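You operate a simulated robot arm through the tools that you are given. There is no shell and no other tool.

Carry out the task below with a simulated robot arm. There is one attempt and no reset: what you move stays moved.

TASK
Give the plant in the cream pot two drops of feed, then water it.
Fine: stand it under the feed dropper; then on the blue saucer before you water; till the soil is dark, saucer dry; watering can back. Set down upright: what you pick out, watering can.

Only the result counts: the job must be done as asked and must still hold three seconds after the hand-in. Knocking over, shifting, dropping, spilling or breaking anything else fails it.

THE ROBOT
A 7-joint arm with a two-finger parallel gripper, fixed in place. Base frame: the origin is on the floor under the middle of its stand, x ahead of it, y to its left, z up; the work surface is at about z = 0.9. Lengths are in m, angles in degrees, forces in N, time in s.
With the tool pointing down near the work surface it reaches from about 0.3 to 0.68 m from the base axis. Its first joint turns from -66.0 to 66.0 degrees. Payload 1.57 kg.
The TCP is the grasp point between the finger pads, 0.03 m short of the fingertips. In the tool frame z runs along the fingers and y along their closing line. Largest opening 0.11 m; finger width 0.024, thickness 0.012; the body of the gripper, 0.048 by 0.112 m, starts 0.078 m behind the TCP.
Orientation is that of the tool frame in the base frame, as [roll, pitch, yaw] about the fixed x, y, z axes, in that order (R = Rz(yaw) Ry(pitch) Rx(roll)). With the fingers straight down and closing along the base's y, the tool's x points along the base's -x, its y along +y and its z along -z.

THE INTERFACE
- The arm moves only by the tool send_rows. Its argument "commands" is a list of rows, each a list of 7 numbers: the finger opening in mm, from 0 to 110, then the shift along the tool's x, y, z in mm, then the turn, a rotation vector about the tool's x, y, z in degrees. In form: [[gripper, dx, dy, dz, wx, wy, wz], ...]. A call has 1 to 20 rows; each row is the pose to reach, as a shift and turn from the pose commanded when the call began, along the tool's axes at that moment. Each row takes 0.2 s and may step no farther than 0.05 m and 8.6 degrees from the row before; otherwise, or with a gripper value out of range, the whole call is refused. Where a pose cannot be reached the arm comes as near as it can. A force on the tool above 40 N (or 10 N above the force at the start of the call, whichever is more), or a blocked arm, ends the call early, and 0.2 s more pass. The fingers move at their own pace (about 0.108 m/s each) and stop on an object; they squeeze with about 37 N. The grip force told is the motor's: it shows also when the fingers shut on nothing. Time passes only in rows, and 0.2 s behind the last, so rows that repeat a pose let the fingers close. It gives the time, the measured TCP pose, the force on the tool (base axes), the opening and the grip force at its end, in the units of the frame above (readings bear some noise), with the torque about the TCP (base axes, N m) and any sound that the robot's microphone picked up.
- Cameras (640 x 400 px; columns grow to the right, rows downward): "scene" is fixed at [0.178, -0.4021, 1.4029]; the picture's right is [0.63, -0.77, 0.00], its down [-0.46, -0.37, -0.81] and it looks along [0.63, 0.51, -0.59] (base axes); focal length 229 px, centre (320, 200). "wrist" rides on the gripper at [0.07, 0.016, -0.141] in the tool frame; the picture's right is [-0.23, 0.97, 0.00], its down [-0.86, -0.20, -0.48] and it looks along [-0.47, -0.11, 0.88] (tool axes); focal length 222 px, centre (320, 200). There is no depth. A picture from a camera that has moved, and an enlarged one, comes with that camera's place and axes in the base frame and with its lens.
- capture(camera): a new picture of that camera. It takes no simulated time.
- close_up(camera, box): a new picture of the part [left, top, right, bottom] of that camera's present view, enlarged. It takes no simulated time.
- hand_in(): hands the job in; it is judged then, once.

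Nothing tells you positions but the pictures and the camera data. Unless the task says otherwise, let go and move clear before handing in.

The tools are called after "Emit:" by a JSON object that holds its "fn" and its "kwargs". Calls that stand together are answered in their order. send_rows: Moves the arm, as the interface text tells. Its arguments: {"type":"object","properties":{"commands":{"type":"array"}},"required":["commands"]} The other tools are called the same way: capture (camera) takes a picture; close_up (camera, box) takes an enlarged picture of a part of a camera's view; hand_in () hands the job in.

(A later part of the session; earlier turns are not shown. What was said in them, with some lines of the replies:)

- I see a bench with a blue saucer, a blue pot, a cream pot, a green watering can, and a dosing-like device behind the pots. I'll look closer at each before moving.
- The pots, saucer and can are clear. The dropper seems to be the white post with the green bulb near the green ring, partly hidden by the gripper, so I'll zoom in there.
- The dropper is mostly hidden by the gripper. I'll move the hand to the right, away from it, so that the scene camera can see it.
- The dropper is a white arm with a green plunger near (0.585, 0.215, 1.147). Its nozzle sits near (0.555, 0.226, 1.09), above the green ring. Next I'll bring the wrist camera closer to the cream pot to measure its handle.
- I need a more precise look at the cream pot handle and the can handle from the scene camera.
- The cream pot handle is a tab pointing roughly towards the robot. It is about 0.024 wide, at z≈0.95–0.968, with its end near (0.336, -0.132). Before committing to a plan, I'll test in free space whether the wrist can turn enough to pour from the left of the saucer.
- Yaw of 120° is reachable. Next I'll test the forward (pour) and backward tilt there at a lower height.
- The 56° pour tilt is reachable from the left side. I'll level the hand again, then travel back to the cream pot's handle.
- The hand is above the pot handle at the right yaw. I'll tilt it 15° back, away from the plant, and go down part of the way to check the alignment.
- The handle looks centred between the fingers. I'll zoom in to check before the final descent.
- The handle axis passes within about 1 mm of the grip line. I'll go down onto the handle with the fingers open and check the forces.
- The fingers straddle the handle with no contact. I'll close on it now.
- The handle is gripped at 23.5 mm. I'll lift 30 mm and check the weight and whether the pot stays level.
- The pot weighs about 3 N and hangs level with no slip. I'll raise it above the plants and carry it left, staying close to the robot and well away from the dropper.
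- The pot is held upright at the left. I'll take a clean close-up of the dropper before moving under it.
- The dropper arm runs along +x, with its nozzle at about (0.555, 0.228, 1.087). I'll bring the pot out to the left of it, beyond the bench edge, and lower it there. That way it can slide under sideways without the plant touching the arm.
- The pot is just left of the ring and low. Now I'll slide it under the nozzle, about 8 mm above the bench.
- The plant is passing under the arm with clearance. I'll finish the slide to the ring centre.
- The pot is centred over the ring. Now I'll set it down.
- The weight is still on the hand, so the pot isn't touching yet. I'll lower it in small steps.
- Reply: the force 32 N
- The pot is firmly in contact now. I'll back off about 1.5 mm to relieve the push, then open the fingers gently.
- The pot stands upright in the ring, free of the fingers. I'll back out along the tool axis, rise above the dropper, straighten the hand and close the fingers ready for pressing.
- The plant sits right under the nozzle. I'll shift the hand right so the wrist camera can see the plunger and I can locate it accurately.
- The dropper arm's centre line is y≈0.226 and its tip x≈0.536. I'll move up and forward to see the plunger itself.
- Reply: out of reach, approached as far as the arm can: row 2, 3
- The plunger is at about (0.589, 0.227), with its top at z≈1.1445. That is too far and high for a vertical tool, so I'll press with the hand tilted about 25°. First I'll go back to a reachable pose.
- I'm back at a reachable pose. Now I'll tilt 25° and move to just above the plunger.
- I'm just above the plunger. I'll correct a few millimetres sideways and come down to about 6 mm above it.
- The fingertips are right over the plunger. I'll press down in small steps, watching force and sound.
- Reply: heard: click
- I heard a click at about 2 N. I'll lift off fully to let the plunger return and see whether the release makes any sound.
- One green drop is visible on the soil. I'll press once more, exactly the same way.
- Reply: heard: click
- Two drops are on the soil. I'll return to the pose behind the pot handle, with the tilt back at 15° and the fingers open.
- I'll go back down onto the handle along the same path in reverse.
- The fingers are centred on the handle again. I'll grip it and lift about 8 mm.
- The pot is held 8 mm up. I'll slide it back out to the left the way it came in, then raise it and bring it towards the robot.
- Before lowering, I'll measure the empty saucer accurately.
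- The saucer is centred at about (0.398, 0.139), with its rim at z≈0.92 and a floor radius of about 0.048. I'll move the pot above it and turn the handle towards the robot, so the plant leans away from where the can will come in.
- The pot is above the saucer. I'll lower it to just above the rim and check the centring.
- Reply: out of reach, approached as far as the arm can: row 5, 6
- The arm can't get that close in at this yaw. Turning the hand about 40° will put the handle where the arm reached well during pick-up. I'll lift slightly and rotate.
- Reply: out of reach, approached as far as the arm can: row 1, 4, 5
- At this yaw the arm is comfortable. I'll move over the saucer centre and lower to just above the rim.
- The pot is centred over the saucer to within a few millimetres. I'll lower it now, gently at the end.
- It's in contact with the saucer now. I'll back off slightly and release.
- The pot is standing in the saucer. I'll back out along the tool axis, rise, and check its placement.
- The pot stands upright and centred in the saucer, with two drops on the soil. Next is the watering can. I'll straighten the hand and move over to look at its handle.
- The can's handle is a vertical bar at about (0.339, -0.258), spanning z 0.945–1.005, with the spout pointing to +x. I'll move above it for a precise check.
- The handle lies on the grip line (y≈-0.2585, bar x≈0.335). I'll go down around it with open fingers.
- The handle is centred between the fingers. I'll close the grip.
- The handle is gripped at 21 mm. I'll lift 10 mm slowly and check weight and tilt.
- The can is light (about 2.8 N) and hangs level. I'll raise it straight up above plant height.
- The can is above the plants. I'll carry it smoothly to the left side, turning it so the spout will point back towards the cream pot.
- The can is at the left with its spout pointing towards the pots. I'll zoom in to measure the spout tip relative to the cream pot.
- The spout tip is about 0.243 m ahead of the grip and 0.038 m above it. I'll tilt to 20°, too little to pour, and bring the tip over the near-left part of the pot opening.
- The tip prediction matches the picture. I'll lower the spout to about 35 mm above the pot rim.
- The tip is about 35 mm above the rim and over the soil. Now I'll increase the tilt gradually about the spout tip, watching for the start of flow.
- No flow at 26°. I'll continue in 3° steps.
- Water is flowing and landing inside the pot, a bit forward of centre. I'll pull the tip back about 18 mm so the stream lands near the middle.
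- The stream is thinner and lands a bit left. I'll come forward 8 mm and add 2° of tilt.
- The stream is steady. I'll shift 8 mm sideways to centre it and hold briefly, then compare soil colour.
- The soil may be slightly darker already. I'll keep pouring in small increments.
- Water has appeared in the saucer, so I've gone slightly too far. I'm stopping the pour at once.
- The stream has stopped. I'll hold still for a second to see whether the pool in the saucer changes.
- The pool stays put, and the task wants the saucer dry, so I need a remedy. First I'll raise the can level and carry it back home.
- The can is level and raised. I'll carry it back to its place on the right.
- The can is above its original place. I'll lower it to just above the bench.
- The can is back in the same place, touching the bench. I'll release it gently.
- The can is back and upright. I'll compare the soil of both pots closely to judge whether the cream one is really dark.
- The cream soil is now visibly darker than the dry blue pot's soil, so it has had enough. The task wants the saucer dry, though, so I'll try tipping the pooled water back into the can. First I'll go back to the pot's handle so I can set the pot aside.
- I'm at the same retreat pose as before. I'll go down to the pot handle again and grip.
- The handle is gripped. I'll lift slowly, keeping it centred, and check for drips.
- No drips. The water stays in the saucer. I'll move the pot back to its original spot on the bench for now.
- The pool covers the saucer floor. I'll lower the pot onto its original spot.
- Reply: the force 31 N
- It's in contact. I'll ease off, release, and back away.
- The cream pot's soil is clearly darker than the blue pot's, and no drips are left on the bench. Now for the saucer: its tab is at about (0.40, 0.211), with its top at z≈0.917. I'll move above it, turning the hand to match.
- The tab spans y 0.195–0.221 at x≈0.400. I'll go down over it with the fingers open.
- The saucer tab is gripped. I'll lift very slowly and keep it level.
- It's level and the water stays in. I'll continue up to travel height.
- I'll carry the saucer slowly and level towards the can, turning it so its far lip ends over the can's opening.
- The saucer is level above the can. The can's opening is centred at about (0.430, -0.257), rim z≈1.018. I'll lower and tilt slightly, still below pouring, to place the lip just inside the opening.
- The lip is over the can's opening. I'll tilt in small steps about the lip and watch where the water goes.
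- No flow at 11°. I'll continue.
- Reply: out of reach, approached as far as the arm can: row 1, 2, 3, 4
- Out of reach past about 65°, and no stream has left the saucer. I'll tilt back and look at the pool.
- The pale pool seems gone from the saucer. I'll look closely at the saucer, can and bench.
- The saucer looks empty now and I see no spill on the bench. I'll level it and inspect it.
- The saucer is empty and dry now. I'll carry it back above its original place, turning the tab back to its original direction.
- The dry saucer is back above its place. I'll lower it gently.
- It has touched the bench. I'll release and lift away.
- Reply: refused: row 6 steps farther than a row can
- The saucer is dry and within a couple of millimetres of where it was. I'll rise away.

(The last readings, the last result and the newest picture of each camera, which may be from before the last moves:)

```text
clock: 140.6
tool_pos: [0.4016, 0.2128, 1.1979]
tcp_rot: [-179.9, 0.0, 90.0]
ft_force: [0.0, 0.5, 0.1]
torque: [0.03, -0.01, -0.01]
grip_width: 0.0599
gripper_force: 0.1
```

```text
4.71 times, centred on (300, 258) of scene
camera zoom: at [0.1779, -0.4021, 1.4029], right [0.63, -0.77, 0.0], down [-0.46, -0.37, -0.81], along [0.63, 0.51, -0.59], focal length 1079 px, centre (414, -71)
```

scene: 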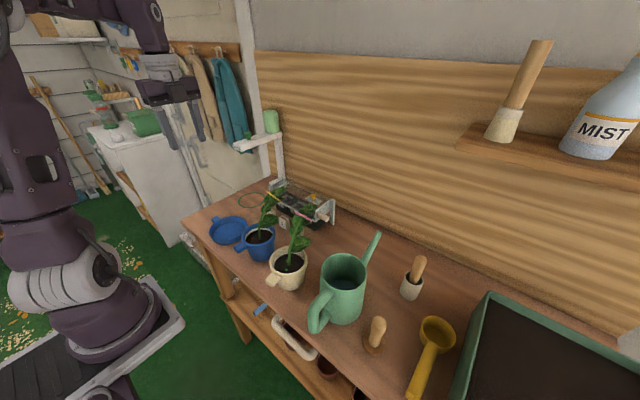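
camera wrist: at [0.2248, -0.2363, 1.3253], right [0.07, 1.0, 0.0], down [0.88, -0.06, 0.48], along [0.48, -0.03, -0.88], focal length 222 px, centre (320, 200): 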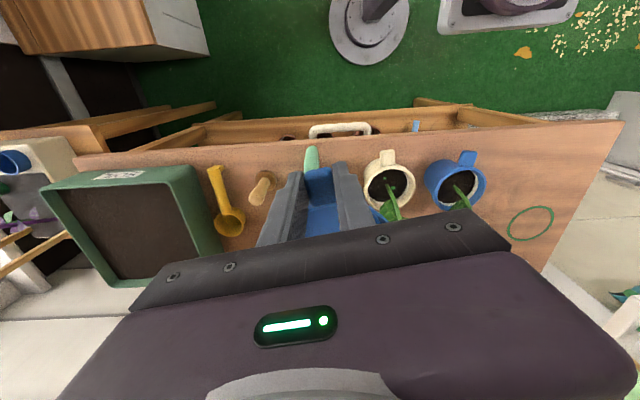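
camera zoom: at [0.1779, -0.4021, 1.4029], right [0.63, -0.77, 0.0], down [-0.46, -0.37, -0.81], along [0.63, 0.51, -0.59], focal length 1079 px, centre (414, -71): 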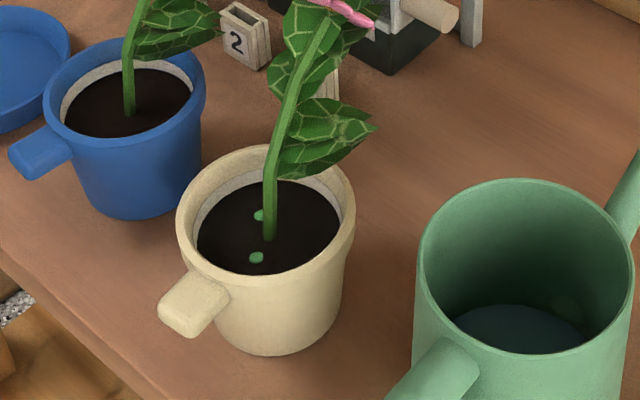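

The saucer is dry and in place, and the cream pot has dark soil with its two drops. Now I'll fetch the cream pot again.

Emit:
{"fn": "send_rows", "kwargs": {"commands": [[60, -28.9, -7.4, 0, 0, 0, -8], [60, -57.8, -14.8, 0, 0, 0, -16], [60, -86.7, -22.1, 0, 0, 0, -24], [60, -115.6, -29.5, 0, 0, 0, -32], [60, -144.5, -36.9, 0, 0, 0, -40], [60, -173.4, -44.3, 0, 0, 0, -48], [60, -202.2, -51.6, 0, 0, 0, -56], [60, -231.1, -59, 0, 0, 0, -64], [60, -260, -66.4, 0, 0, 0, -72], [60, -288.9, -73.8, 0, 0, 0, -80], [60, -317.8, -81.1, 0, 0, 0, -88], [60, -346.7, -88.5, 0, 0, 0, -96], [60, -346.7, -88.5, 0, 0, 0, -96]]}}

Emit:
{"fn": "send_rows", "kwargs": {"commands": [[60, 0, 0, 0, 0, -7.5, 0], [60, 0, 0, 0, 0, -15, 0], [60, 0, 0, 0, 0, -15, 0]]}}

```text
clock: 143.4
tool_pos: [0.3124, -0.132, 1.1996]
tcp_rot: [179.9, 0.0, -174.0]
ft_force: [0.2, 1.2, 0.2]
torque: [-0.01, 0.0, -0.01]
grip_width: 0.0601
gripper_force: 0.1
```

```text
clock: 144.2
tool_pos: [0.3118, -0.1338, 1.1988]
tcp_rot: [180.0, 15.0, -174.0]
ft_force: [-0.3, -0.3, 0.2]
torque: [0.01, -0.02, -0.01]
grip_width: 0.0599
gripper_force: 0.0
```

Emit:
{"fn": "send_rows", "kwargs": {"commands": [[60, 11.6, 0, 43.5, 0, 0, 0], [60, 23.3, 0, 87, 0, 0, 0], [60, 34.4, 0, 130, 0, 0, 0], [60, 34.4, -0.4, 170, 0, 0, 0], [60, 34.4, -0.8, 205, 0, 0, 0], [60, 34.4, -0.8, 229.7, 0, 0, 0], [60, 34.4, -0.8, 229.7, 0, 0, 0]]}}

Emit:
{"fn": "close_up", "kwargs": {"camera": "wrist", "box": [240, 120, 400, 240]}}

```text
clock: 145.8
tool_pos: [0.3375, -0.133, 0.9659]
tcp_rot: [179.9, 14.9, -174.0]
ft_force: [0.4, 0.0, -0.4]
torque: [-0.03, -0.05, 0.02]
grip_width: 0.0602
gripper_force: 0.1
```

```text
3.33 times, centred on (320, 180) of wrist
camera zoom: at [0.2327, -0.1285, 1.0838], right [0.12, 0.99, 0.06], down [0.72, -0.13, 0.68], along [0.68, -0.04, -0.73], focal length 740 px, centre (320, 267)
```

zoom: 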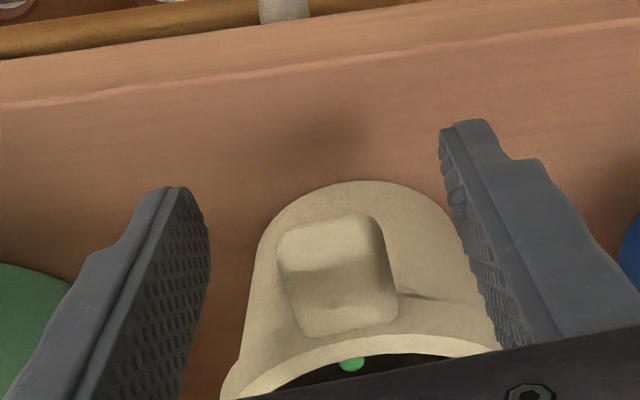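

Emit:
{"fn": "send_rows", "kwargs": {"commands": [[60, 0, 2.5, 0, 0, 0, 0], [40, 0, 2.5, 0, 0, 0, 0], [25, 0, 2.5, 0, 0, 0, 0], [10, 0, 2.5, 0, 0, 0, 0], [0, 0, 2.5, 0, 0, 0, 0], [0, 0, 2.5, 0, 0, 0, 0]]}}

Emit:
{"fn": "close_up", "kwargs": {"camera": "wrist", "box": [240, 120, 400, 240]}}

```text
clock: 147.2
tool_pos: [0.3364, -0.1306, 0.9659]
tcp_rot: [-180.0, 14.9, -173.9]
ft_force: [-0.1, -0.9, 0.7]
torque: [-0.02, 0.15, -0.04]
grip_width: 0.0237
gripper_force: 35.3
```

```text
3.33 times, centred on (320, 180) of wrist
camera zoom: at [0.2321, -0.1257, 1.0841], right [0.12, 0.99, 0.06], down [0.72, -0.13, 0.68], along [0.68, -0.04, -0.73], focal length 740 px, centre (320, 267)
```

zoom: 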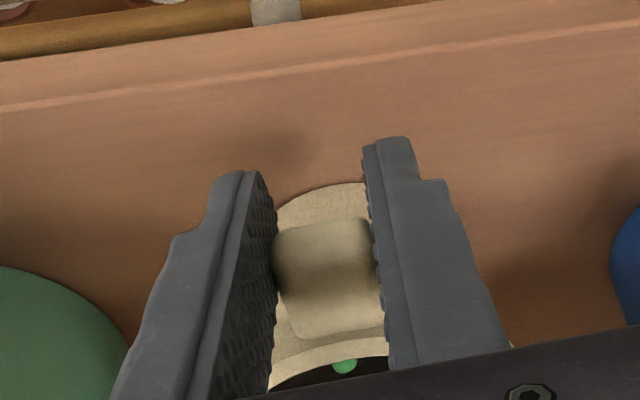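

The grip sits about 4 mm further out on the handle than before. I'll re-grip slightly deeper for safety.

Emit:
{"fn": "send_rows", "kwargs": {"commands": [[30, 0, 0, 0, 0, 0, 0], [45, 0, 0, 0, 0, 0, 0], [45, -2, 0, 0.5, 0, 0, 0], [45, -3.9, 0, 1, 0, 0, 0], [30, -3.9, 0, 1, 0, 0, 0], [15, -3.9, 0, 1, 0, 0, 0], [0, -3.9, 0, 1, 0, 0, 0], [0, -3.9, 0, 1, 0, 0, 0]]}}

Emit:
{"fn": "close_up", "kwargs": {"camera": "wrist", "box": [240, 120, 400, 240]}}

```text
clock: 149.0
tool_pos: [0.3408, -0.1307, 0.9668]
tcp_rot: [180.0, 14.8, -173.9]
ft_force: [0.9, -1.7, 1.9]
torque: [-0.04, -0.07, -0.12]
grip_width: 0.0235
gripper_force: 36.0
```

```text
3.33 times, centred on (320, 180) of wrist
camera zoom: at [0.2366, -0.1247, 1.0845], right [0.12, 0.99, 0.06], down [0.72, -0.12, 0.68], along [0.68, -0.04, -0.73], focal length 740 px, centre (320, 267)
```

zoom: 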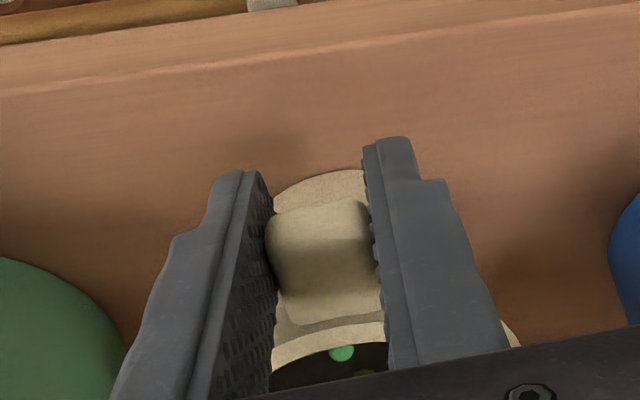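

The grip now matches the first one. I'll lift and carry the pot back above the dry saucer.

Emit:
{"fn": "send_rows", "kwargs": {"commands": [[0, -1.3, 0, -4.8, 0, 0, 0], [0, -5.2, 0, -19.3, 0, 0, 0], [0, -14.2, 0, -53.1, 0, 0, 0], [0, -25.1, 0, -93.7, 0, 0, 0], [0, -36, 0, -134.3, 0, 0, 0], [0, -46.9, 0, -174.9, 0, 0, 0], [0, -57.8, 0, -215.6, 0, 0, 0], [0, -62.9, 33, -214.2, -1.26, 0, -4.69], [0, -68.1, 65.9, -212.8, -2.51, 0, -9.38], [0, -73.2, 98.9, -211.5, -3.77, 0, -14.07], [0, -78.4, 131.8, -210.1, -5.03, 0, -18.77], [0, -83.5, 164.8, -208.7, -6.29, 0, -23.46], [0, -88.7, 197.7, -207.3, -7.54, 0, -28.15], [0, -93.8, 230.7, -205.9, -8.8, 0, -32.84], [0, -93.8, 230.7, -205.9, -8.8, 0, -32.84]]}}

Emit:
{"fn": "capture", "kwargs": {"camera": "scene"}}

Emit:
{"fn": "close_up", "kwargs": {"camera": "scene", "box": [150, 110, 310, 270]}}

```text
clock: 152.2
tool_pos: [0.3557, 0.1053, 1.1923]
tcp_rot: [179.9, 14.8, -140.1]
ft_force: [-0.3, -0.2, -3.6]
torque: [-0.16, 0.14, 0.0]
grip_width: 0.0238
gripper_force: 35.8
```

```text
taken
```

scene: 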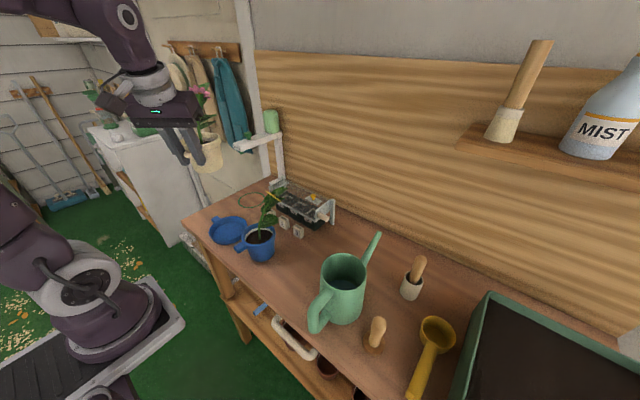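

```text
2.50 times, centred on (230, 190) of scene
camera zoom: at [0.178, -0.4021, 1.4029], right [0.63, -0.77, 0.0], down [-0.46, -0.37, -0.81], along [0.63, 0.51, -0.59], focal length 573 px, centre (545, 225)
```

zoom: 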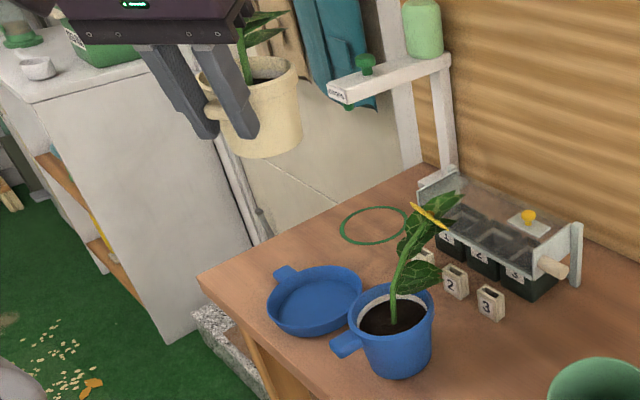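

I'll lower to just above the saucer rim and check the centring.

Emit:
{"fn": "send_rows", "kwargs": {"commands": [[0, 9.8, 0, 36.7, 0, 0, 0], [0, 19.7, 0, 73.4, 0, 0, 0], [0, 29.5, 0, 110.1, 0, 0, 0], [0, 39.4, 0, 146.8, 0, 0, 0], [0, 49.2, 0, 183.5, 0, 0, 0], [0, 49.2, 0, 183.5, 0, 0, 0]]}}

Emit:
{"fn": "close_up", "kwargs": {"camera": "scene", "box": [180, 170, 300, 270]}}

Emit:
{"fn": "close_up", "kwargs": {"camera": "wrist", "box": [220, 80, 420, 240]}}

```text
clock: 153.6
tool_pos: [0.3563, 0.1038, 1.0]
tcp_rot: [-180.0, 14.9, -139.9]
ft_force: [-0.2, 0.2, -4.0]
torque: [-0.18, 0.17, 0.03]
grip_width: 0.0236
gripper_force: 36.5
```

```text
4.00 times, centred on (240, 220) of scene
camera zoom: at [0.178, -0.4021, 1.4029], right [0.63, -0.77, 0.0], down [-0.46, -0.37, -0.81], along [0.63, 0.51, -0.59], focal length 917 px, centre (640, 120)
```

zoom: 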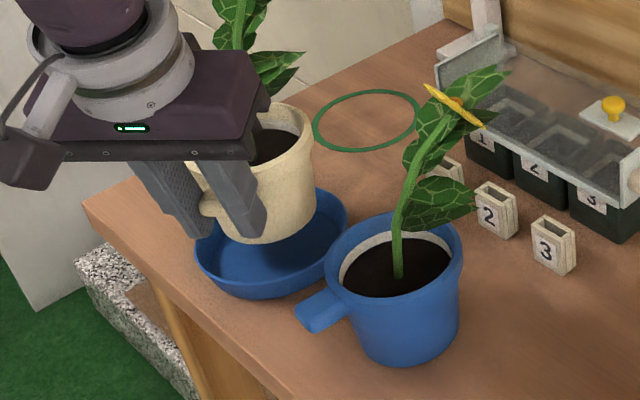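

```text
2.50 times, centred on (320, 160) of wrist
camera zoom: at [0.2661, 0.0487, 1.1179], right [-0.46, 0.89, 0.06], down [0.67, 0.3, 0.68], along [0.59, 0.35, -0.73], focal length 555 px, centre (320, 300)
```

zoom: 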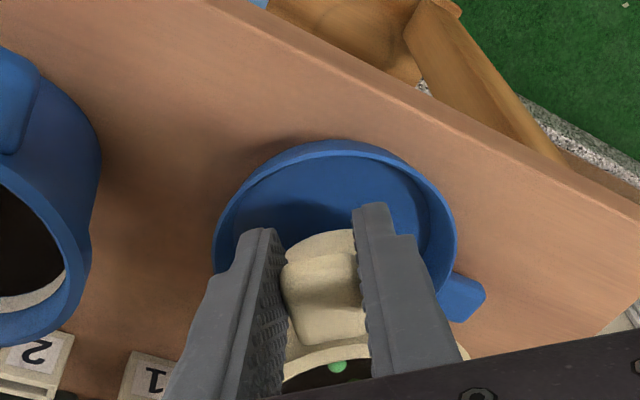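

It's centred like before. I'll lower it the rest of the way in small steps.

Emit:
{"fn": "send_rows", "kwargs": {"commands": [[0, 4.1, 0.3, 11.3, 0, 0, 0], [0, 8.3, 0.5, 22.6, 0, 0, 0], [0, 8.3, 0.5, 22.6, 0, 0, 0]]}}

Emit:
{"fn": "send_rows", "kwargs": {"commands": [[0, 0.8, 0, 2.9, 0, 0, 0], [0, 0.8, 0, 2.9, 0, 0, 0]]}}

Emit:
{"fn": "send_rows", "kwargs": {"commands": [[0, 0.3, 0, 1.0, 0, 0, 0], [0, 0.3, 0, 1.0, 0, 0, 0]]}}

```text
clock: 154.4
tool_pos: [0.3522, 0.1012, 0.9762]
tcp_rot: [-179.9, 14.9, -140.0]
ft_force: [0.4, -0.3, -3.6]
torque: [-0.13, 0.17, -0.02]
grip_width: 0.0238
gripper_force: 35.9
```

```text
clock: 155.0
tool_pos: [0.3525, 0.1018, 0.9733]
tcp_rot: [180.0, 14.9, -140.0]
ft_force: [-0.5, 0.3, -3.4]
torque: [-0.12, 0.16, -0.01]
grip_width: 0.024
gripper_force: 35.9
```

```text
clock: 155.6
tool_pos: [0.3518, 0.1023, 0.9722]
tcp_rot: [-179.9, 14.9, -140.1]
ft_force: [0.2, -0.3, -3.4]
torque: [-0.12, 0.16, 0.01]
grip_width: 0.0238
gripper_force: 35.8
```

Emit:
{"fn": "send_rows", "kwargs": {"commands": [[0, 0.3, 0, 1.0, 0, 0, 0], [0, 0.3, 0, 1.0, 0, 0, 0]]}}

Emit:
{"fn": "send_rows", "kwargs": {"commands": [[0, 0.3, 0, 1.0, 0, 0, 0], [0, 0.3, 0, 1.0, 0, 0, 0]]}}

```text
clock: 156.2
tool_pos: [0.3539, 0.1025, 0.9708]
tcp_rot: [180.0, 15.2, -140.0]
ft_force: [-2.9, -3.1, 18.3]
torque: [0.42, -0.68, -0.04]
grip_width: 0.0238
gripper_force: 36.0
```

```text
clock: 156.8
tool_pos: [0.3531, 0.1019, 0.9714]
tcp_rot: [180.0, 15.0, -140.0]
ft_force: [-0.8, 0.8, 22.7]
torque: [0.54, -0.69, 0.04]
grip_width: 0.0236
gripper_force: 35.4
```

It's firmly in contact. I'll ease up about 1.5 mm, release, and back out.

Emit:
{"fn": "send_rows", "kwargs": {"commands": [[0, -0.4, 0, -1.4, 0, 0, 0], [0, -0.4, 0, -1.4, 0, 0, 0]]}}

Emit:
{"fn": "send_rows", "kwargs": {"commands": [[28, 0, 0, 0, 0, 0, 0], [36, 0, 0, 0, 0, 0, 0], [48, 0, 0, 0, 0, 0, 0], [60, 0, 0, 0, 0, 0, 0], [60, 0, 0, 0, 0, 0, 0]]}}

Emit:
{"fn": "close_up", "kwargs": {"camera": "scene", "box": [180, 170, 300, 270]}}

Emit:
{"fn": "close_up", "kwargs": {"camera": "wrist", "box": [220, 80, 420, 240]}}

```text
clock: 157.4
tool_pos: [0.3514, 0.102, 0.9714]
tcp_rot: [179.9, 14.8, -140.2]
ft_force: [0.2, 0.3, -4.1]
torque: [-0.11, 0.18, 0.0]
grip_width: 0.0237
gripper_force: 35.9
```

```text
clock: 158.6
tool_pos: [0.352, 0.1028, 0.9732]
tcp_rot: [-179.9, 14.9, -139.9]
ft_force: [-0.7, -1.1, 0.8]
torque: [-0.01, -0.03, 0.0]
grip_width: 0.0595
gripper_force: 0.1
```

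```text
4.00 times, centred on (240, 220) of scene
camera zoom: at [0.178, -0.4021, 1.4029], right [0.63, -0.77, 0.0], down [-0.46, -0.37, -0.81], along [0.63, 0.51, -0.59], focal length 917 px, centre (640, 120)
```

zoom: 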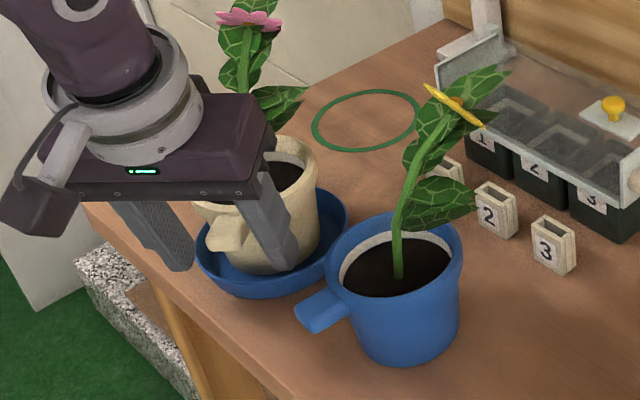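

```text
2.50 times, centred on (320, 160) of wrist
camera zoom: at [0.2626, 0.0478, 1.09], right [-0.46, 0.89, 0.06], down [0.67, 0.3, 0.68], along [0.59, 0.35, -0.73], focal length 555 px, centre (320, 300)
```

zoom: 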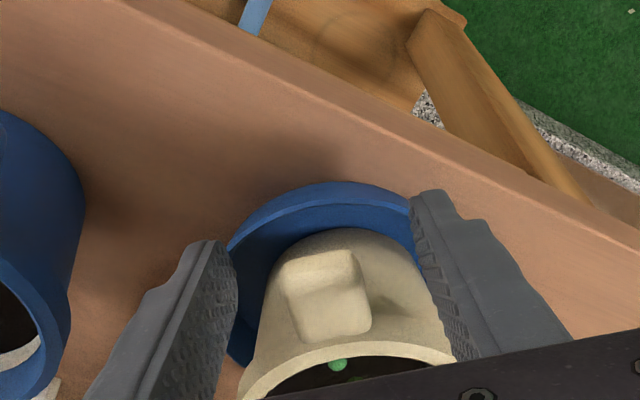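

The pot stands upright in the dry saucer. I'll back out, rise clear, and do a final check.

Emit:
{"fn": "send_rows", "kwargs": {"commands": [[60, 0, 0, -20, 0, 0, 0], [60, 0, 0, -60, 0, 0, 0], [60, 0, 0, -100, 0, 0, 0], [60, -11.6, 0, -143.5, 0, 0, 0], [60, -23.3, 0, -187, 0, 0, 0], [60, -34.9, 0, -230.4, 0, 0, 0], [60, -34.9, 0, -230.4, 0, 0, 0]]}}

Emit:
{"fn": "capture", "kwargs": {"camera": "scene"}}

Emit:
{"fn": "close_up", "kwargs": {"camera": "scene", "box": [190, 190, 290, 270]}}

Emit:
{"fn": "capture", "kwargs": {"camera": "wrist"}}

Emit:
{"fn": "close_up", "kwargs": {"camera": "scene", "box": [270, 210, 430, 350]}}

```text
clock: 160.2
tool_pos: [0.3336, 0.0853, 1.2039]
tcp_rot: [180.0, 14.9, -140.0]
ft_force: [-0.6, -0.1, 1.3]
torque: [-0.03, -0.01, 0.01]
grip_width: 0.0603
gripper_force: 0.0
```

```text
taken
```

scene: 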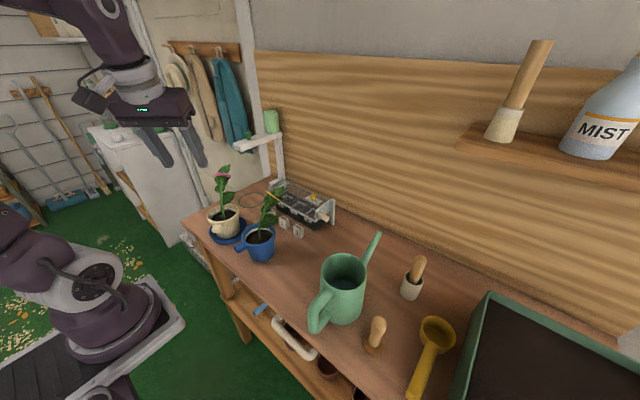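

```text
5.00 times, centred on (240, 230) of scene
camera zoom: at [0.1779, -0.4021, 1.4029], right [0.63, -0.77, 0.0], down [-0.46, -0.37, -0.81], along [0.63, 0.51, -0.59], focal length 1146 px, centre (720, 50)
```

zoom: 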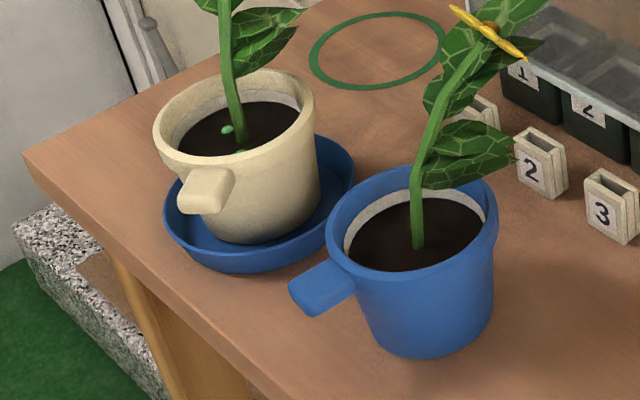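

```text
taken
camera wrist: at [0.2432, 0.0304, 1.3211], right [-0.46, 0.89, 0.06], down [0.67, 0.3, 0.68], along [0.59, 0.35, -0.73], focal length 222 px, centre (320, 200)
```

wrist: 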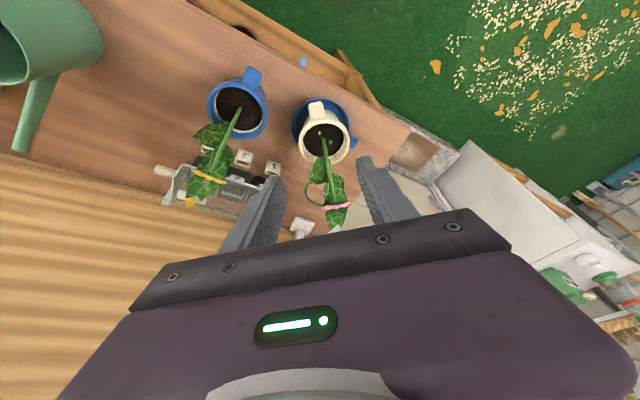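

```text
2.86 times, centred on (350, 280) of scene
camera zoom: at [0.1779, -0.4021, 1.4029], right [0.63, -0.77, 0.0], down [-0.46, -0.37, -0.81], along [0.63, 0.51, -0.59], focal length 655 px, centre (234, -29)
```

zoom: 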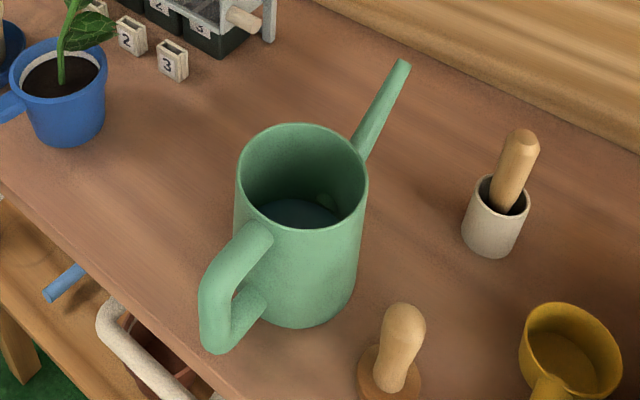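

Everything looks as asked: the pot is upright on a dry saucer with dark soil and two drops, and the can is back upright. I'll wait a couple of seconds to make sure the saucer stays dry.

Emit:
{"fn": "send_rows", "kwargs": {"commands": [[60, 0, 0, -10, 0, 0, 0], [60, 0, 0, -20, 0, 0, 0], [60, 0, 0, -20, 0, 0, 0], [60, 0, 0, -20, 0, 0, 0], [60, 0, 0, -20, 0, 0, 0], [60, 0, 0, -20, 0, 0, 0], [60, 0, 0, -20, 0, 0, 0], [60, 0, 0, -20, 0, 0, 0], [60, 0, 0, -20, 0, 0, 0], [60, 0, 0, -20, 0, 0, 0]]}}

Emit:
{"fn": "close_up", "kwargs": {"camera": "scene", "box": [195, 195, 275, 255]}}

```text
clock: 162.4
tool_pos: [0.3298, 0.082, 1.2222]
tcp_rot: [-180.0, 14.8, -140.0]
ft_force: [0.0, -0.1, 0.2]
torque: [0.01, 0.03, 0.01]
grip_width: 0.0599
gripper_force: 0.1
```

```text
6.67 times, centred on (235, 225) of scene
camera zoom: at [0.178, -0.4021, 1.4029], right [0.63, -0.77, 0.0], down [-0.46, -0.37, -0.81], along [0.63, 0.51, -0.59], focal length 1529 px, centre (887, 33)
```

zoom: 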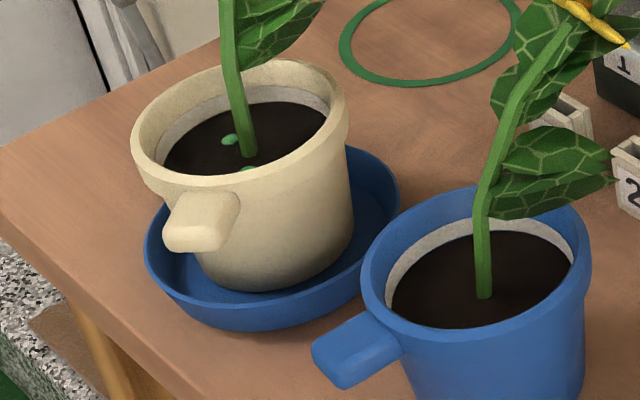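

The saucer stays dry, the cream pot is upright with dark soil and two drops, and the can is back in its place. The hand is clear, so I'm handing in.

Emit:
{"fn": "hand_in", "kwargs": {}}

```text
The job is handed in.
```

The cream-pot plant has had its two drops of feed and been watered. It now stands upright on the blue saucer with dark soil, and the watering can is back upright in its place. I handed the job in, but I don't know how it was judged.

**Overwatering:** I poured slightly too much, and water pooled in the saucer. To fix it, I:
1. set the pot back on its original spot on the bench,
2. tipped the saucer over the watering can,
3. put the saucer back within about 2 mm of where it was,
4. stood the pot on it again.

**Where that water went:** I didn't see it leave the saucer. The saucer was empty once I had tilted it to about 65°, where the arm ran out of reach and drifted a little off the can's opening. I saw no water on the bench, and the saucer was still dry when I checked again about two seconds before handing in.
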